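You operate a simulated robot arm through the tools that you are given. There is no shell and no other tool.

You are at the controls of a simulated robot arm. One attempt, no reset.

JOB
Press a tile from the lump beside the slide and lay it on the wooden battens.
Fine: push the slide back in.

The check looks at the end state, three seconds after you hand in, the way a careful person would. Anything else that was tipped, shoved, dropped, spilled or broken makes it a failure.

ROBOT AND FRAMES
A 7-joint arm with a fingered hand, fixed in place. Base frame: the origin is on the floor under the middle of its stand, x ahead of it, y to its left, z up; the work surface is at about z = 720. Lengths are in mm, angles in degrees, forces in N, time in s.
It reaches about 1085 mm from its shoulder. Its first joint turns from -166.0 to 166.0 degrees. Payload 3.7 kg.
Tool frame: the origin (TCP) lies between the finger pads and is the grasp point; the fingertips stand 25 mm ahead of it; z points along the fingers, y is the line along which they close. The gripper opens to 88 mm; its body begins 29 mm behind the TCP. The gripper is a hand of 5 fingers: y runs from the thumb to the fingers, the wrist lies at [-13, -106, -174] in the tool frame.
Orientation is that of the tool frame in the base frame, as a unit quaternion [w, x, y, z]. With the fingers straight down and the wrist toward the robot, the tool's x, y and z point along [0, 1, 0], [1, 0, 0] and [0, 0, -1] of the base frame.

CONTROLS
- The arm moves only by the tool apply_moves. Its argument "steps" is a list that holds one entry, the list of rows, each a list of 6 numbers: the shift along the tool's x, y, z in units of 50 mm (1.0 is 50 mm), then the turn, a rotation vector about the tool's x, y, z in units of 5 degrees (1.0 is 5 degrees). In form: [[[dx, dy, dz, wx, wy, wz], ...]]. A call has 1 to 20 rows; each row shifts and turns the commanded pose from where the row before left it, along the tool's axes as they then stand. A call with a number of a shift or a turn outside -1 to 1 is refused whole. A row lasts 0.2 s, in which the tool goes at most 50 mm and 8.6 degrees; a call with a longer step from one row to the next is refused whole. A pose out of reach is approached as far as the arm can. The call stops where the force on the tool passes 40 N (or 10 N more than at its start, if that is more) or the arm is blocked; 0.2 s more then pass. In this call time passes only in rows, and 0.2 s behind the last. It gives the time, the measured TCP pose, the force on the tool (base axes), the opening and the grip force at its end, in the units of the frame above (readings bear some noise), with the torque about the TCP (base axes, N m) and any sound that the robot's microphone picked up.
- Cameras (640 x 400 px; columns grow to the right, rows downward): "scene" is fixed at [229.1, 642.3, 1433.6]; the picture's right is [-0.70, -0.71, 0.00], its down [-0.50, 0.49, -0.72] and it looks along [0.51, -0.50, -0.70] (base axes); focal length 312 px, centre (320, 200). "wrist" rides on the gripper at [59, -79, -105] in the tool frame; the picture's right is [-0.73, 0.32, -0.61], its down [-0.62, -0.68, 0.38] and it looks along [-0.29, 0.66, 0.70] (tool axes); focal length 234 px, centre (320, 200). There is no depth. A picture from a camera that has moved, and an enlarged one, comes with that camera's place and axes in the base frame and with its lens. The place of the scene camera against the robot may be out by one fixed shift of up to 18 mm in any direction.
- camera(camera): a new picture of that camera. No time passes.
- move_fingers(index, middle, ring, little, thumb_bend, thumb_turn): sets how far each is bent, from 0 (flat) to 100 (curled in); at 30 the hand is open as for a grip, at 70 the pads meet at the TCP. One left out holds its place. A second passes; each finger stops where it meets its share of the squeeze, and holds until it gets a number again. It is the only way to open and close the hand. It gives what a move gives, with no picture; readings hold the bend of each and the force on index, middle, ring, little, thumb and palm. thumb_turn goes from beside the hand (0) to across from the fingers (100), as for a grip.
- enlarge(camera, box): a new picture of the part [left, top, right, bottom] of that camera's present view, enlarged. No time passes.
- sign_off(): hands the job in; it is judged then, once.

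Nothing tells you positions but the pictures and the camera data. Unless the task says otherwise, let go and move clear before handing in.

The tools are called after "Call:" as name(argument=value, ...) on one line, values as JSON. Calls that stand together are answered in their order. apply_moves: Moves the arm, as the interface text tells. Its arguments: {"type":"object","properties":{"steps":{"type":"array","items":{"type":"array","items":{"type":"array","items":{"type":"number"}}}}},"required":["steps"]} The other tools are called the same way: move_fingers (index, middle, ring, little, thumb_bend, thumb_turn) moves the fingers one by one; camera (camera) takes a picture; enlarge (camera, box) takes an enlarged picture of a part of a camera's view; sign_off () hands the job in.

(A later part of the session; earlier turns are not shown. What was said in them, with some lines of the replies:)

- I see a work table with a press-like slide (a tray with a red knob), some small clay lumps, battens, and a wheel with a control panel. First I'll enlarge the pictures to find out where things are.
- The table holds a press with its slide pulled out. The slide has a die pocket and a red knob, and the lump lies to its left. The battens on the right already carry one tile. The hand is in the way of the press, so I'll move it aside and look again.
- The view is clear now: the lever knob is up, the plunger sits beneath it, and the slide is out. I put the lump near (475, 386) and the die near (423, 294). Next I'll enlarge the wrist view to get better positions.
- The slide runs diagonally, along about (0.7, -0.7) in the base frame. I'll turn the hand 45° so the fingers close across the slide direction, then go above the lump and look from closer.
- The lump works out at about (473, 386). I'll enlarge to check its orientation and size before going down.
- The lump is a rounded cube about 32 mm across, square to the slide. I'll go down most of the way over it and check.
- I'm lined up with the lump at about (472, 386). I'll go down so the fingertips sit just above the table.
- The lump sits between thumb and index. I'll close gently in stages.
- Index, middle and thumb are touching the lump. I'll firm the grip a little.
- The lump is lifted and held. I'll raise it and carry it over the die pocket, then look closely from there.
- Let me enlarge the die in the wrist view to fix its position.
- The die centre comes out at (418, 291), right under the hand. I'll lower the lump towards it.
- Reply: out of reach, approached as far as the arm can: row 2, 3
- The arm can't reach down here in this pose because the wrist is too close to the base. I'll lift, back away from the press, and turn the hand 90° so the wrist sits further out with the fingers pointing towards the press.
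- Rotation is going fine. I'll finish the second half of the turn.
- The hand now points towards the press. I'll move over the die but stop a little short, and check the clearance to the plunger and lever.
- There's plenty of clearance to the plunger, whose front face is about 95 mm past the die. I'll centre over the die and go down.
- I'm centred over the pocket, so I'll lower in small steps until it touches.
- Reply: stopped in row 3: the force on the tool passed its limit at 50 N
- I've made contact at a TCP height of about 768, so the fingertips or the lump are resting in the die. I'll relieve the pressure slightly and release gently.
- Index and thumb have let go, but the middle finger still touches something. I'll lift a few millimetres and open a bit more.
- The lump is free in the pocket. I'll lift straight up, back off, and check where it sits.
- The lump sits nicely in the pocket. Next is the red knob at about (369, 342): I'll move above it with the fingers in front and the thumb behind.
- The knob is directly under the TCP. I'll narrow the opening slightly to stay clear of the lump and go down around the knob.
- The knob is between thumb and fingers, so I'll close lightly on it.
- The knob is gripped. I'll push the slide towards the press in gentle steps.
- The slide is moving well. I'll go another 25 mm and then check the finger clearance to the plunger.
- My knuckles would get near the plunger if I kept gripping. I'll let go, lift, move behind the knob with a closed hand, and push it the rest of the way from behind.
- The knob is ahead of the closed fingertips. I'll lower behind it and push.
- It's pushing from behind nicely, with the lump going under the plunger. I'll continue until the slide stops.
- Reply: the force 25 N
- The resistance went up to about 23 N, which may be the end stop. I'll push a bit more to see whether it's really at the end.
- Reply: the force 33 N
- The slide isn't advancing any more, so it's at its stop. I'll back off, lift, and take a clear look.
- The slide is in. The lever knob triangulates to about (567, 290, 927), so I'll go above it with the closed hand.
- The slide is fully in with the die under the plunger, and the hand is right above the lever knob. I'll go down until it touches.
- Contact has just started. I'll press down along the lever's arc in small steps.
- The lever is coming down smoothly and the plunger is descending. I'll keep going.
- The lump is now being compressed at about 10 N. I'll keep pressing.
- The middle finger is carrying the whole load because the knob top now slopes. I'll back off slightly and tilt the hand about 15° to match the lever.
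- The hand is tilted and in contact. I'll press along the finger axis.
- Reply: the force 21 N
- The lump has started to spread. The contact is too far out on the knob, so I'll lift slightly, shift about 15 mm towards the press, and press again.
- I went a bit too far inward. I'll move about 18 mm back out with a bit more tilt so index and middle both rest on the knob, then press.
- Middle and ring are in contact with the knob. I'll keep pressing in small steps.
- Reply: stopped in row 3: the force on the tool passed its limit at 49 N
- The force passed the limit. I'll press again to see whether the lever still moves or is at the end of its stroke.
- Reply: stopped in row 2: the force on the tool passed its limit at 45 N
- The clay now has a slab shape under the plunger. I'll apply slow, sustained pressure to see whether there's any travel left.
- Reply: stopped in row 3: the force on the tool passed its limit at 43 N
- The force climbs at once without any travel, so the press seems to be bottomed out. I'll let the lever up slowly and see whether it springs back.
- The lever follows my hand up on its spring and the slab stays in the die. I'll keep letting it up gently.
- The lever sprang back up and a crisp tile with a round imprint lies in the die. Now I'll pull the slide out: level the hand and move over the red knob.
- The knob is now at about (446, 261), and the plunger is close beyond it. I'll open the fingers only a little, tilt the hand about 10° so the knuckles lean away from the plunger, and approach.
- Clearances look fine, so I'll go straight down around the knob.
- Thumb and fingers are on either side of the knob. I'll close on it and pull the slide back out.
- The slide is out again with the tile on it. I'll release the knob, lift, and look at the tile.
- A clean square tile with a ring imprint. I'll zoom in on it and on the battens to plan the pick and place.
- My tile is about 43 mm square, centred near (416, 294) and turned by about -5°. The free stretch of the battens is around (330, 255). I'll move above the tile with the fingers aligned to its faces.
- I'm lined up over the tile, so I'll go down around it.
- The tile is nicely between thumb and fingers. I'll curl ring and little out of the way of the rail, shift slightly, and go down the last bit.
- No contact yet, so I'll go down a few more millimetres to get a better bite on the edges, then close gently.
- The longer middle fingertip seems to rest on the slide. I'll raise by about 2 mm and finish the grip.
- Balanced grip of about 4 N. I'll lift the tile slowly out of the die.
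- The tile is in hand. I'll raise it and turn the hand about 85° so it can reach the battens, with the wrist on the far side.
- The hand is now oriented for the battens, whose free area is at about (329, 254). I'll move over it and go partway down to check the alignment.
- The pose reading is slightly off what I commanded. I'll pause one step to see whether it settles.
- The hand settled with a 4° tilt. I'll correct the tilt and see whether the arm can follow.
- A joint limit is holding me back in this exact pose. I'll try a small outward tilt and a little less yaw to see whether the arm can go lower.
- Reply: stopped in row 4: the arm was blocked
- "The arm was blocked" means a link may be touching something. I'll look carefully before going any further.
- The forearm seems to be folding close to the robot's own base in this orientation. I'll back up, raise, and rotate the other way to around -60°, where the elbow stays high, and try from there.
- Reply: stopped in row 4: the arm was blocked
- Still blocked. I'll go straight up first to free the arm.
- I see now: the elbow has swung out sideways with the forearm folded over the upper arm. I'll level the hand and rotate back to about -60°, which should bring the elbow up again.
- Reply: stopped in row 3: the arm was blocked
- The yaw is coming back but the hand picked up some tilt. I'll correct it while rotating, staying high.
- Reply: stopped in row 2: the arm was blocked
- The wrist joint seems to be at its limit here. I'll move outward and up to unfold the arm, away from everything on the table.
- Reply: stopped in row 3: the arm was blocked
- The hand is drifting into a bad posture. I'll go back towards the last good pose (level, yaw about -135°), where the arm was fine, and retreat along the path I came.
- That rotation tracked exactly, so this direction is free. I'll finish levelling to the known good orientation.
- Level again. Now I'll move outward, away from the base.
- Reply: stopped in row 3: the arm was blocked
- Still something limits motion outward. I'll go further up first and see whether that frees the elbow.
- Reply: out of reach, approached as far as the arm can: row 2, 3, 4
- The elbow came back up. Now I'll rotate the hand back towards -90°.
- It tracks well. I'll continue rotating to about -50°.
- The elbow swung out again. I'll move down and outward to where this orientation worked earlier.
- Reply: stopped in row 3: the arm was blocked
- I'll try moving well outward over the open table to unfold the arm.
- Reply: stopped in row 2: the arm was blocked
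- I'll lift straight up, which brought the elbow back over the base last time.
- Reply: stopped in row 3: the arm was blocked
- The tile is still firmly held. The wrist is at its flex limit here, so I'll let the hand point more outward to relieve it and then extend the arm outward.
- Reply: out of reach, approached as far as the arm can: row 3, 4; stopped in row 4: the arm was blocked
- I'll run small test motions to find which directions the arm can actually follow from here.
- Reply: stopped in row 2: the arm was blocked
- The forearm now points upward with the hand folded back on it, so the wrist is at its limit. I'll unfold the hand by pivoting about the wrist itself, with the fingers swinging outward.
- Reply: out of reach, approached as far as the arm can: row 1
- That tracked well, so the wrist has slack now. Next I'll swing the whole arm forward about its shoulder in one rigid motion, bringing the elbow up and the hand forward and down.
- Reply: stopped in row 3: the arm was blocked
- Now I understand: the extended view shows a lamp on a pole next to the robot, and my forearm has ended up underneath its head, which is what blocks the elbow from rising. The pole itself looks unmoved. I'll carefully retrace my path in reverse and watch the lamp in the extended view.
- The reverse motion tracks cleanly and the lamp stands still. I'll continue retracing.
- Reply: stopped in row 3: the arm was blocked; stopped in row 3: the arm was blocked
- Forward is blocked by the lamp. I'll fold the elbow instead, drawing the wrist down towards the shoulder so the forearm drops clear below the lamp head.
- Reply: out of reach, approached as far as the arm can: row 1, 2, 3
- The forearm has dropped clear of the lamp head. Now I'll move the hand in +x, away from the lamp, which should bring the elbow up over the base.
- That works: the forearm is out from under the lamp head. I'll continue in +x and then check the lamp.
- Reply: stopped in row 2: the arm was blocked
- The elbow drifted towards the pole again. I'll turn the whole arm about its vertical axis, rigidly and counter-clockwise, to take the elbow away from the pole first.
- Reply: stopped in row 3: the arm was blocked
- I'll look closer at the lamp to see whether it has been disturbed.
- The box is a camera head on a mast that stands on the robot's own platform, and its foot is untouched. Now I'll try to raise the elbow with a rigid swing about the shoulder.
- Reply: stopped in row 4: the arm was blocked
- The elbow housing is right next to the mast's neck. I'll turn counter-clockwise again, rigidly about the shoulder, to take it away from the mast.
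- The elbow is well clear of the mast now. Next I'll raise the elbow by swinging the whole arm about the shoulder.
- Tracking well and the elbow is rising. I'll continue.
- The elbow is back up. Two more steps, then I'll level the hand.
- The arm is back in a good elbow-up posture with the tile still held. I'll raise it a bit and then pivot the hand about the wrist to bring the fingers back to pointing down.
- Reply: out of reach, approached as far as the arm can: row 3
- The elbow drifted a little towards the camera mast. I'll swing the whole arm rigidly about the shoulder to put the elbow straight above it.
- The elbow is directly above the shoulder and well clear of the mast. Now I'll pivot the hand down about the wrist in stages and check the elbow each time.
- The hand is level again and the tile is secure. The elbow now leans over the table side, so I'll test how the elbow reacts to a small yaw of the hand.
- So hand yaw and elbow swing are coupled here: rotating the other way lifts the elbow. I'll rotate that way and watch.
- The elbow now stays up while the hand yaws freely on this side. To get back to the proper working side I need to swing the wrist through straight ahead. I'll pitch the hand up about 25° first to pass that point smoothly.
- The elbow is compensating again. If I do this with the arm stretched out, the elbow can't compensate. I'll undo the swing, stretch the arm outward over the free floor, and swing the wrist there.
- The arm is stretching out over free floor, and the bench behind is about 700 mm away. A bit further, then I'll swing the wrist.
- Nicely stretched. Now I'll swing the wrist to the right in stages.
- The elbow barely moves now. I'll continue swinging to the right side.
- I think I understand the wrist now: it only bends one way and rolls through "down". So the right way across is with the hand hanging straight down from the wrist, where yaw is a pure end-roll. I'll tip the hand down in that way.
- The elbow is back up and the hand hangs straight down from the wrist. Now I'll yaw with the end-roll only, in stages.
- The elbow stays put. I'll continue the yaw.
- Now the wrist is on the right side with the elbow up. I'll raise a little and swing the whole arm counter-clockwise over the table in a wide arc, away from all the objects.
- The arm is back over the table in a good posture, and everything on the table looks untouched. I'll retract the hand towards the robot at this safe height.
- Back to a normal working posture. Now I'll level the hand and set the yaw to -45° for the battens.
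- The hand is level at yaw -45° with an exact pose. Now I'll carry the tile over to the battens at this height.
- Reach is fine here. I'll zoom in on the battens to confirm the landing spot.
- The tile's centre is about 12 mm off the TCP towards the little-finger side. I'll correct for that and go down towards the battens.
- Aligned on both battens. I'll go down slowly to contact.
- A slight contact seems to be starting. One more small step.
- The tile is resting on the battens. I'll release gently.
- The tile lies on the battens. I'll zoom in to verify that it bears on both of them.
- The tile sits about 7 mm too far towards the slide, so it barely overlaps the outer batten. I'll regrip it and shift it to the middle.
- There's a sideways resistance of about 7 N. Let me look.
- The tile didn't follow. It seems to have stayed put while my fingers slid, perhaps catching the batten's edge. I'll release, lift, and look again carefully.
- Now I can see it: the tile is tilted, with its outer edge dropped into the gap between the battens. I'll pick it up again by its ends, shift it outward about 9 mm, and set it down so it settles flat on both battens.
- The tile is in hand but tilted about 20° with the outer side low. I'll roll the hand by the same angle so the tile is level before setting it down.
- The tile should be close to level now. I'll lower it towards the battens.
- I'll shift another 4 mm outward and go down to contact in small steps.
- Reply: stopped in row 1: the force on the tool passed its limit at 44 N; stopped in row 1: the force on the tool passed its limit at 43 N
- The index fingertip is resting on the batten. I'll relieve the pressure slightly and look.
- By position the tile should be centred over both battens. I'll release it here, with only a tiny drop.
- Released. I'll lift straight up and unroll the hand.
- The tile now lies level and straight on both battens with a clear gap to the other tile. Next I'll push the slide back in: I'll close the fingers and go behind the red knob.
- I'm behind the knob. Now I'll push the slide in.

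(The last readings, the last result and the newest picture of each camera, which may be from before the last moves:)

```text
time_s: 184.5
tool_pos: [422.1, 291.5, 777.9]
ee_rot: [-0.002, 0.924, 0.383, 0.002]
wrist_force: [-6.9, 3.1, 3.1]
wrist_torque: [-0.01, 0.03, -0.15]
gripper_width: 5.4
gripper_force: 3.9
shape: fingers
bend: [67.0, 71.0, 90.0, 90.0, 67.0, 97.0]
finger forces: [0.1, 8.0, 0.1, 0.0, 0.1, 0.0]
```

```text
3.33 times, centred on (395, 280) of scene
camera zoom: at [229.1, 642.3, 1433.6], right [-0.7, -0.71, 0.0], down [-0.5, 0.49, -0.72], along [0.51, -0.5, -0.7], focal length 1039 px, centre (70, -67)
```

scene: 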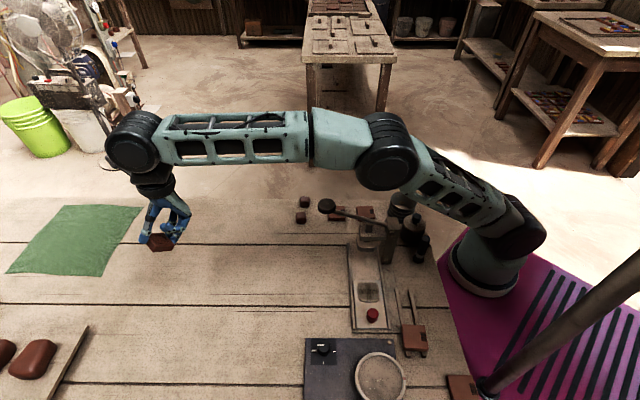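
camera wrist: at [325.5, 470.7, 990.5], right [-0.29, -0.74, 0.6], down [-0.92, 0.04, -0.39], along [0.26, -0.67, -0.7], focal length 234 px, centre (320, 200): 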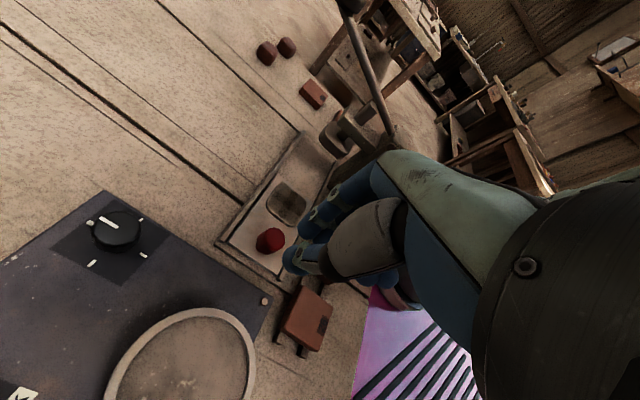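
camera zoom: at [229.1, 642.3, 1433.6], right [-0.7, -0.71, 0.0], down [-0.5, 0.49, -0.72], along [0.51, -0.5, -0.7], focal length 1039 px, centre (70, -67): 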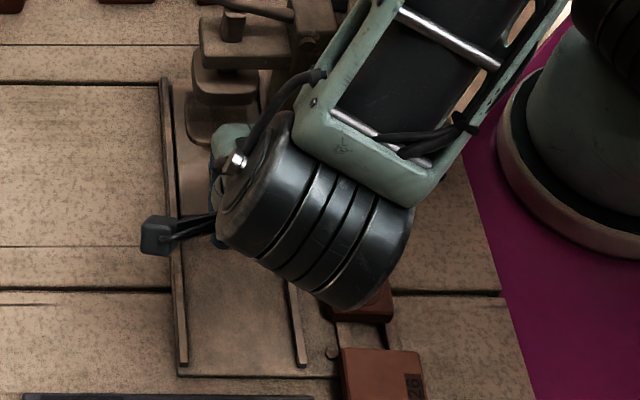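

Call:
apply_moves(steps=[[[0, 0.1, 0, 0, 0, 0], [0, 0.1, 0, 0, 0, 0]]])

Call:
enlarge(camera="scene", box=[330, 220, 460, 340])

Call:
enlarge(camera="wrist", box=[200, 80, 400, 260])

```text
time_s: 185.1
tool_pos: [430.3, 284.1, 777.2]
ee_rot: [-0.001, 0.924, 0.383, 0.004]
wrist_force: [-14.8, 10.4, 7.4]
wrist_torque: [-0.07, 0.07, -0.13]
gripper_width: 0.0
gripper_force: 9.9
shape: fingers
bend: [70.0, 72.0, 90.0, 90.0, 67.0, 97.0]
finger forces: [5.5, 14.4, 0.0, 0.1, 0.1, 0.0]
```

```text
3.33 times, centred on (395, 280) of scene
camera zoom: at [229.1, 642.3, 1433.6], right [-0.7, -0.71, 0.0], down [-0.5, 0.49, -0.72], along [0.51, -0.5, -0.7], focal length 1039 px, centre (70, -67)
```

zoom: 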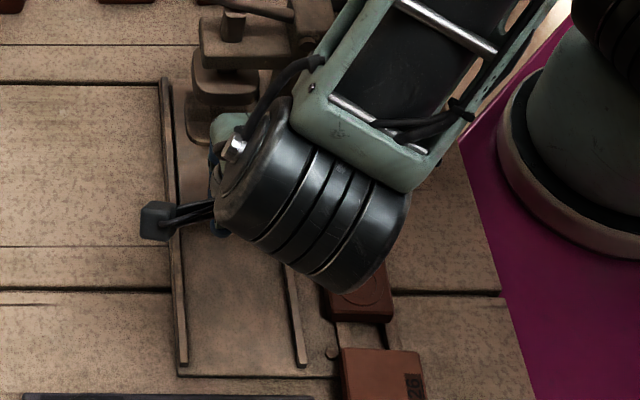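

```text
2.22 times, centred on (300, 170) of wrist
camera zoom: at [414.5, 381.8, 883.5], right [-0.29, -0.75, 0.6], down [-0.92, 0.04, -0.39], along [0.26, -0.66, -0.7], focal length 520 px, centre (364, 267)
```

zoom: 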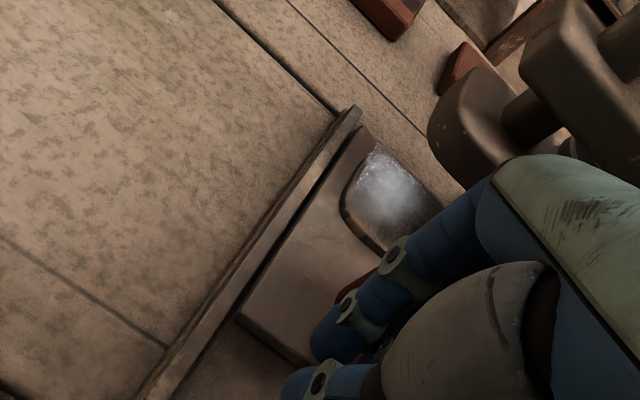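

Call:
apply_moves(steps=[[[0, 0.05, 0, 0, 0, 0], [0, 0.04, 0, 0, 0, 0]]])

Call:
apply_moves(steps=[[[0, -0.3, 0, 0, 0, 0], [0, -0.3, -0.1, 0, 0, 0], [0, -0.4, -0.5, 0, 0, 0], [0, -0.4, -0.8, 0, 0, 0], [0.2, -0.4, -0.8, 0, 0, 0], [0.5, -0.3, -0.8, 0, 0, 0], [0.6, -0.3, -0.5, 0, 0, 0], [0.6, -0.3, 0, 0, 0, 0]]])

Call:
camera(camera="scene")

Call:
enlarge(camera="scene", box=[290, 180, 450, 280])

Call:
camera(camera="wrist")

```text
time_s: 185.7
tool_pos: [433.4, 281.4, 777.8]
ee_rot: [-0.001, 0.923, 0.384, 0.004]
wrist_force: [-11.8, 20.3, 6.5]
wrist_torque: [0.07, 0.08, -0.01]
gripper_width: 0.0
gripper_force: 13.8
shape: fingers
bend: [70.0, 72.0, 90.0, 90.0, 66.0, 97.0]
finger forces: [13.8, 13.1, 0.0, 0.1, 0.1, 0.0]
```

```text
time_s: 187.5
tool_pos: [403.0, 441.3, 953.2]
ee_rot: [-0.001, 0.924, 0.383, 0.003]
wrist_force: [-0.4, 0.1, 0.0]
wrist_torque: [-0.01, -0.01, 0.01]
gripper_width: 4.9
gripper_force: 0.0
shape: fingers
bend: [67.0, 67.0, 90.0, 90.0, 67.0, 97.0]
finger forces: [0.0, 0.1, 0.0, 0.0, 0.0, 0.1]
```

```text
taken
```

scene: 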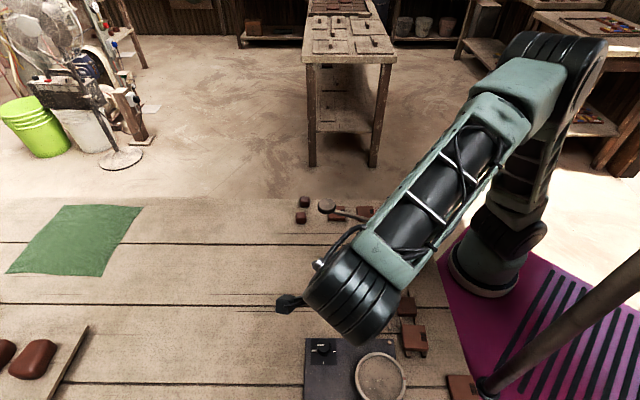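

```text
4.00 times, centred on (370, 230) of scene
camera zoom: at [229.1, 642.3, 1433.6], right [-0.7, -0.71, 0.0], down [-0.5, 0.49, -0.72], along [0.51, -0.5, -0.7], focal length 1247 px, centre (120, 80)
```

zoom: 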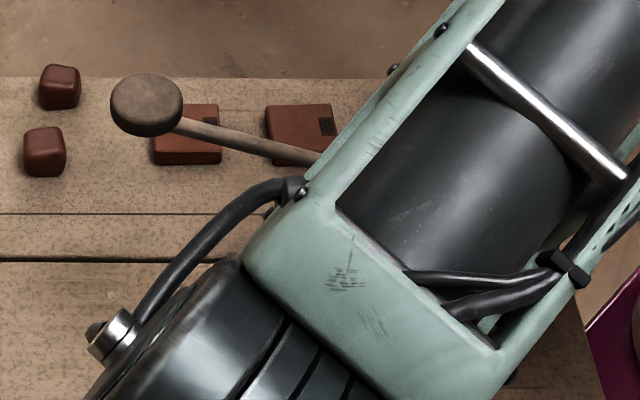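

```text
taken
camera wrist: at [388.7, 539.2, 1060.1], right [-0.29, -0.74, 0.6], down [-0.92, 0.04, -0.39], along [0.26, -0.67, -0.7], focal length 234 px, centre (320, 200)
```

wrist: 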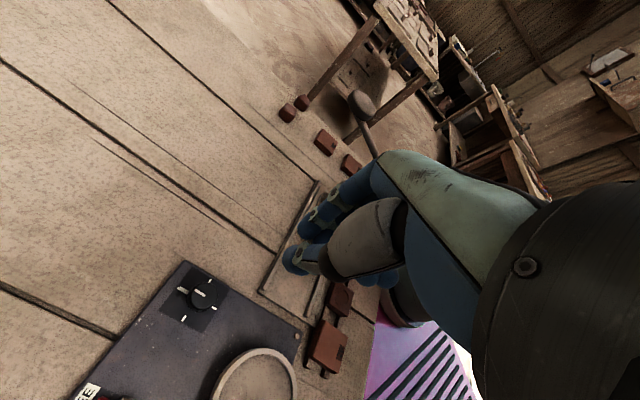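

The slide is in. I'll move the arm out and up to inspect the whole scene.

Call:
apply_moves(steps=[[[0.48, 0.2, -0.6, 0, 0, 0], [0.48, 0.2, -0.6, 0, 0, 0], [0.6, 0.4, -0.6, 0, 0, 0], [0.6, 0.5, -0.4, 0, 0, 0], [0.6, 0.5, 0, 0, 0, 0]]])

Call:
camera(camera="scene")

Call:
enlarge(camera="scene", box=[330, 220, 490, 360])

Call:
camera(camera="wrist")

```text
time_s: 188.7
tool_pos: [562.0, 472.7, 1065.2]
ee_rot: [-0.001, 0.923, 0.384, 0.003]
wrist_force: [0.4, 0.9, -0.2]
wrist_torque: [-0.03, -0.02, 0.01]
gripper_width: 4.8
gripper_force: 0.1
shape: fingers
bend: [67.0, 67.0, 90.0, 90.0, 67.0, 97.0]
finger forces: [0.1, 0.0, 0.0, 0.0, 0.0, 0.1]
```

```text
taken
```

scene: 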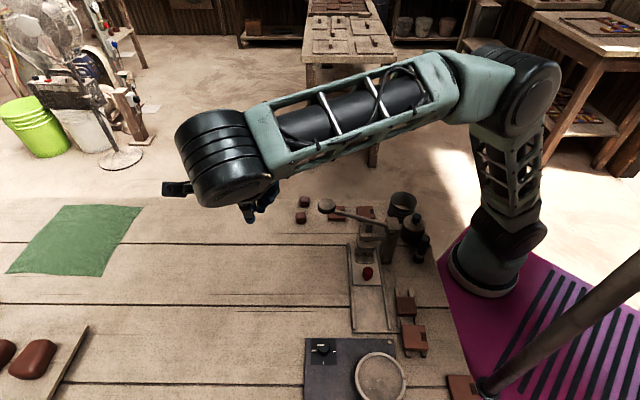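

```text
2.86 times, centred on (410, 290) of scene
camera zoom: at [229.1, 642.3, 1433.6], right [-0.7, -0.71, 0.0], down [-0.5, 0.49, -0.72], along [0.51, -0.5, -0.7], focal length 891 px, centre (63, -57)
```

zoom: 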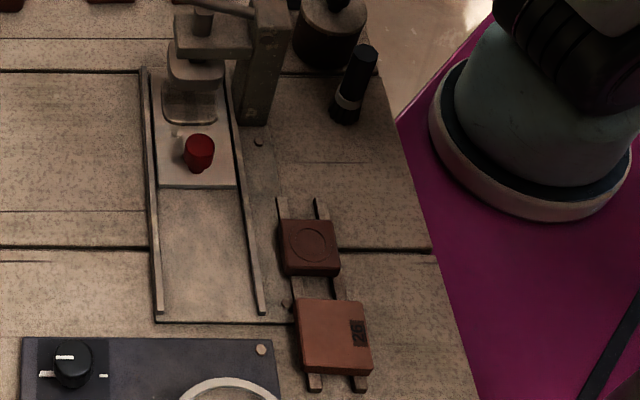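

```text
taken
camera wrist: at [547.2, 570.8, 1170.5], right [-0.29, -0.75, 0.6], down [-0.92, 0.04, -0.39], along [0.26, -0.67, -0.7], focal length 234 px, centre (320, 200)
```

wrist: 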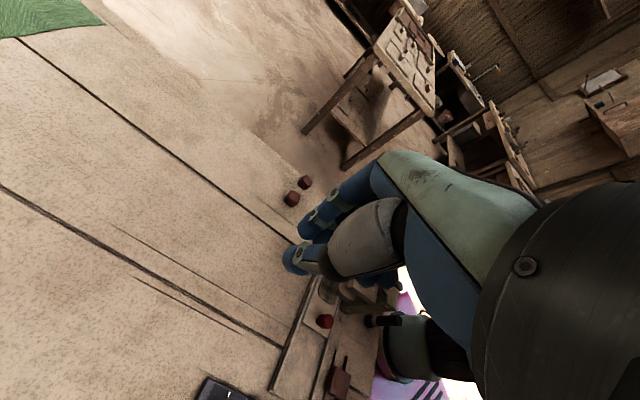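

The tile lies squarely on the battens next to tile 26, the slide is in, and the lever is up. I'll check the details before handing in.

Call:
enlarge(camera="scene", box=[290, 190, 450, 290])

Call:
enlarge(camera="scene", box=[380, 280, 440, 350])

Call:
enlarge(camera="scene", box=[290, 300, 500, 400])

Call:
enlarge(camera="scene", box=[400, 0, 640, 400])

```text
4.00 times, centred on (370, 240) of scene
camera zoom: at [229.1, 642.3, 1433.6], right [-0.7, -0.71, 0.0], down [-0.5, 0.49, -0.72], along [0.51, -0.5, -0.7], focal length 1247 px, centre (120, 40)
```

zoom: 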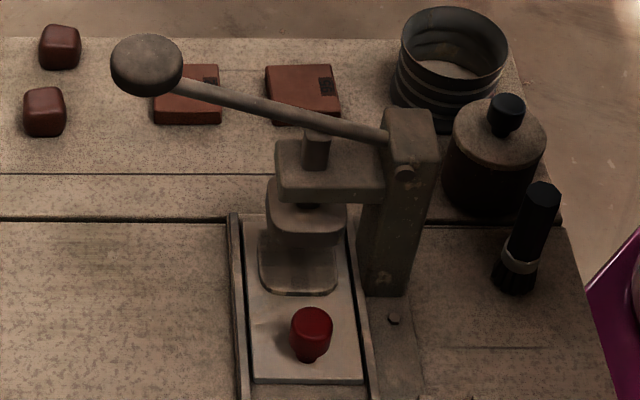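

```text
5.71 times, centred on (410, 315) of scene
camera zoom: at [229.1, 642.3, 1433.6], right [-0.7, -0.71, 0.0], down [-0.5, 0.49, -0.72], along [0.51, -0.5, -0.7], focal length 1782 px, centre (-194, -457)
```

zoom: 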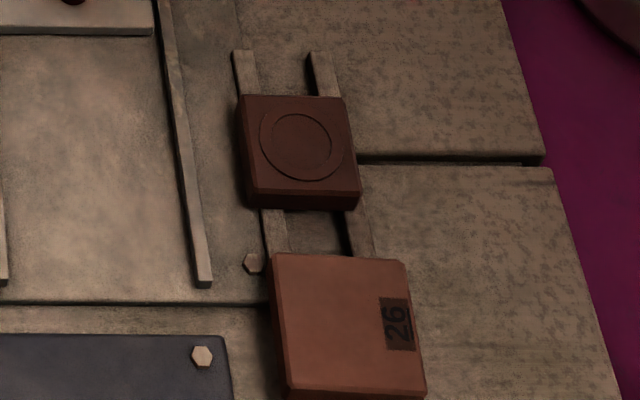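

```text
3.05 times, centred on (395, 350) of scene
camera zoom: at [229.1, 642.3, 1433.6], right [-0.7, -0.71, 0.0], down [-0.5, 0.49, -0.72], along [0.51, -0.5, -0.7], focal length 950 px, centre (91, -257)
```

zoom: 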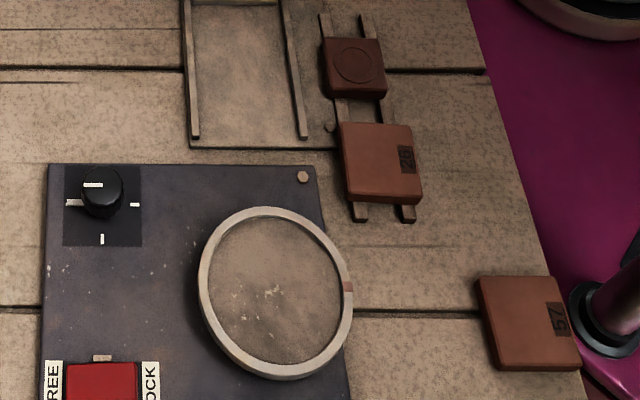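

```text
1.00 times, centred on (520, 200) of scene (not enlarged: the box is as wide or as high as the picture)
camera zoom: at [229.1, 642.3, 1433.6], right [-0.7, -0.71, 0.0], down [-0.5, 0.49, -0.72], along [0.51, -0.5, -0.7], focal length 312 px, centre (120, 200)
```

zoom: 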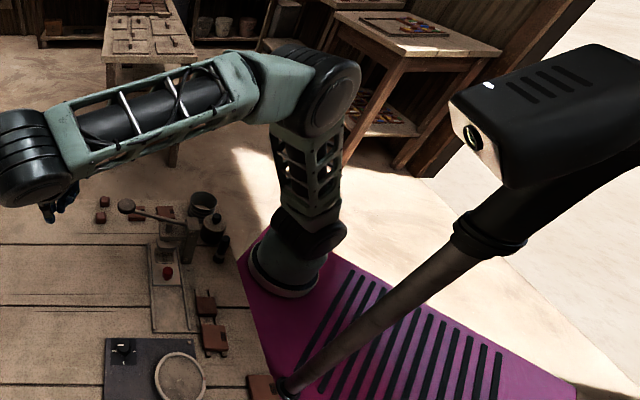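

Everything checks out. The pressed tile lies flat on both battens, the slide is pushed fully in, the lever is up, the arm is clear, and everything else stands where it was. I'll hand in now.

Call:
sign_off()

```text
The job is handed in.
```

I pressed a tile from the lump beside the slide and laid it on the wooden battens next to tile 26. I also pushed the slide back in until it reached its stop. In the last pictures the tile lies flat across both battens, the lever is up and the arm is clear of the table.

A careful check may notice these points:

- **Tile size:** by my measurements the tile is about 43 mm square and somewhat thicker than tile 26, which is about 51 mm. I pressed until the lever would not go any further. The tile came out crisp-edged with a ring imprint, but it may count as less flattened than the others.
- **First placement:** my first attempt left the tile tipped into the gap between the battens. I picked it up again, levelled it and set it down flat. It is turned by a few degrees.
- **Camera mast:** while carrying the tile I folded the arm badly. The forearm and elbow ended up against or very near the camera head on the mast by the robot's platform. The head seemed to shift slightly in a few pictures while I worked free. The mast foot did not move, and the head looked steady afterwards. I had no earlier picture of the head to compare with.

Everything else on the table (the spare lumps, the other tiles, the pots, brush, wheel and switches) looked unchanged from the first pictures.
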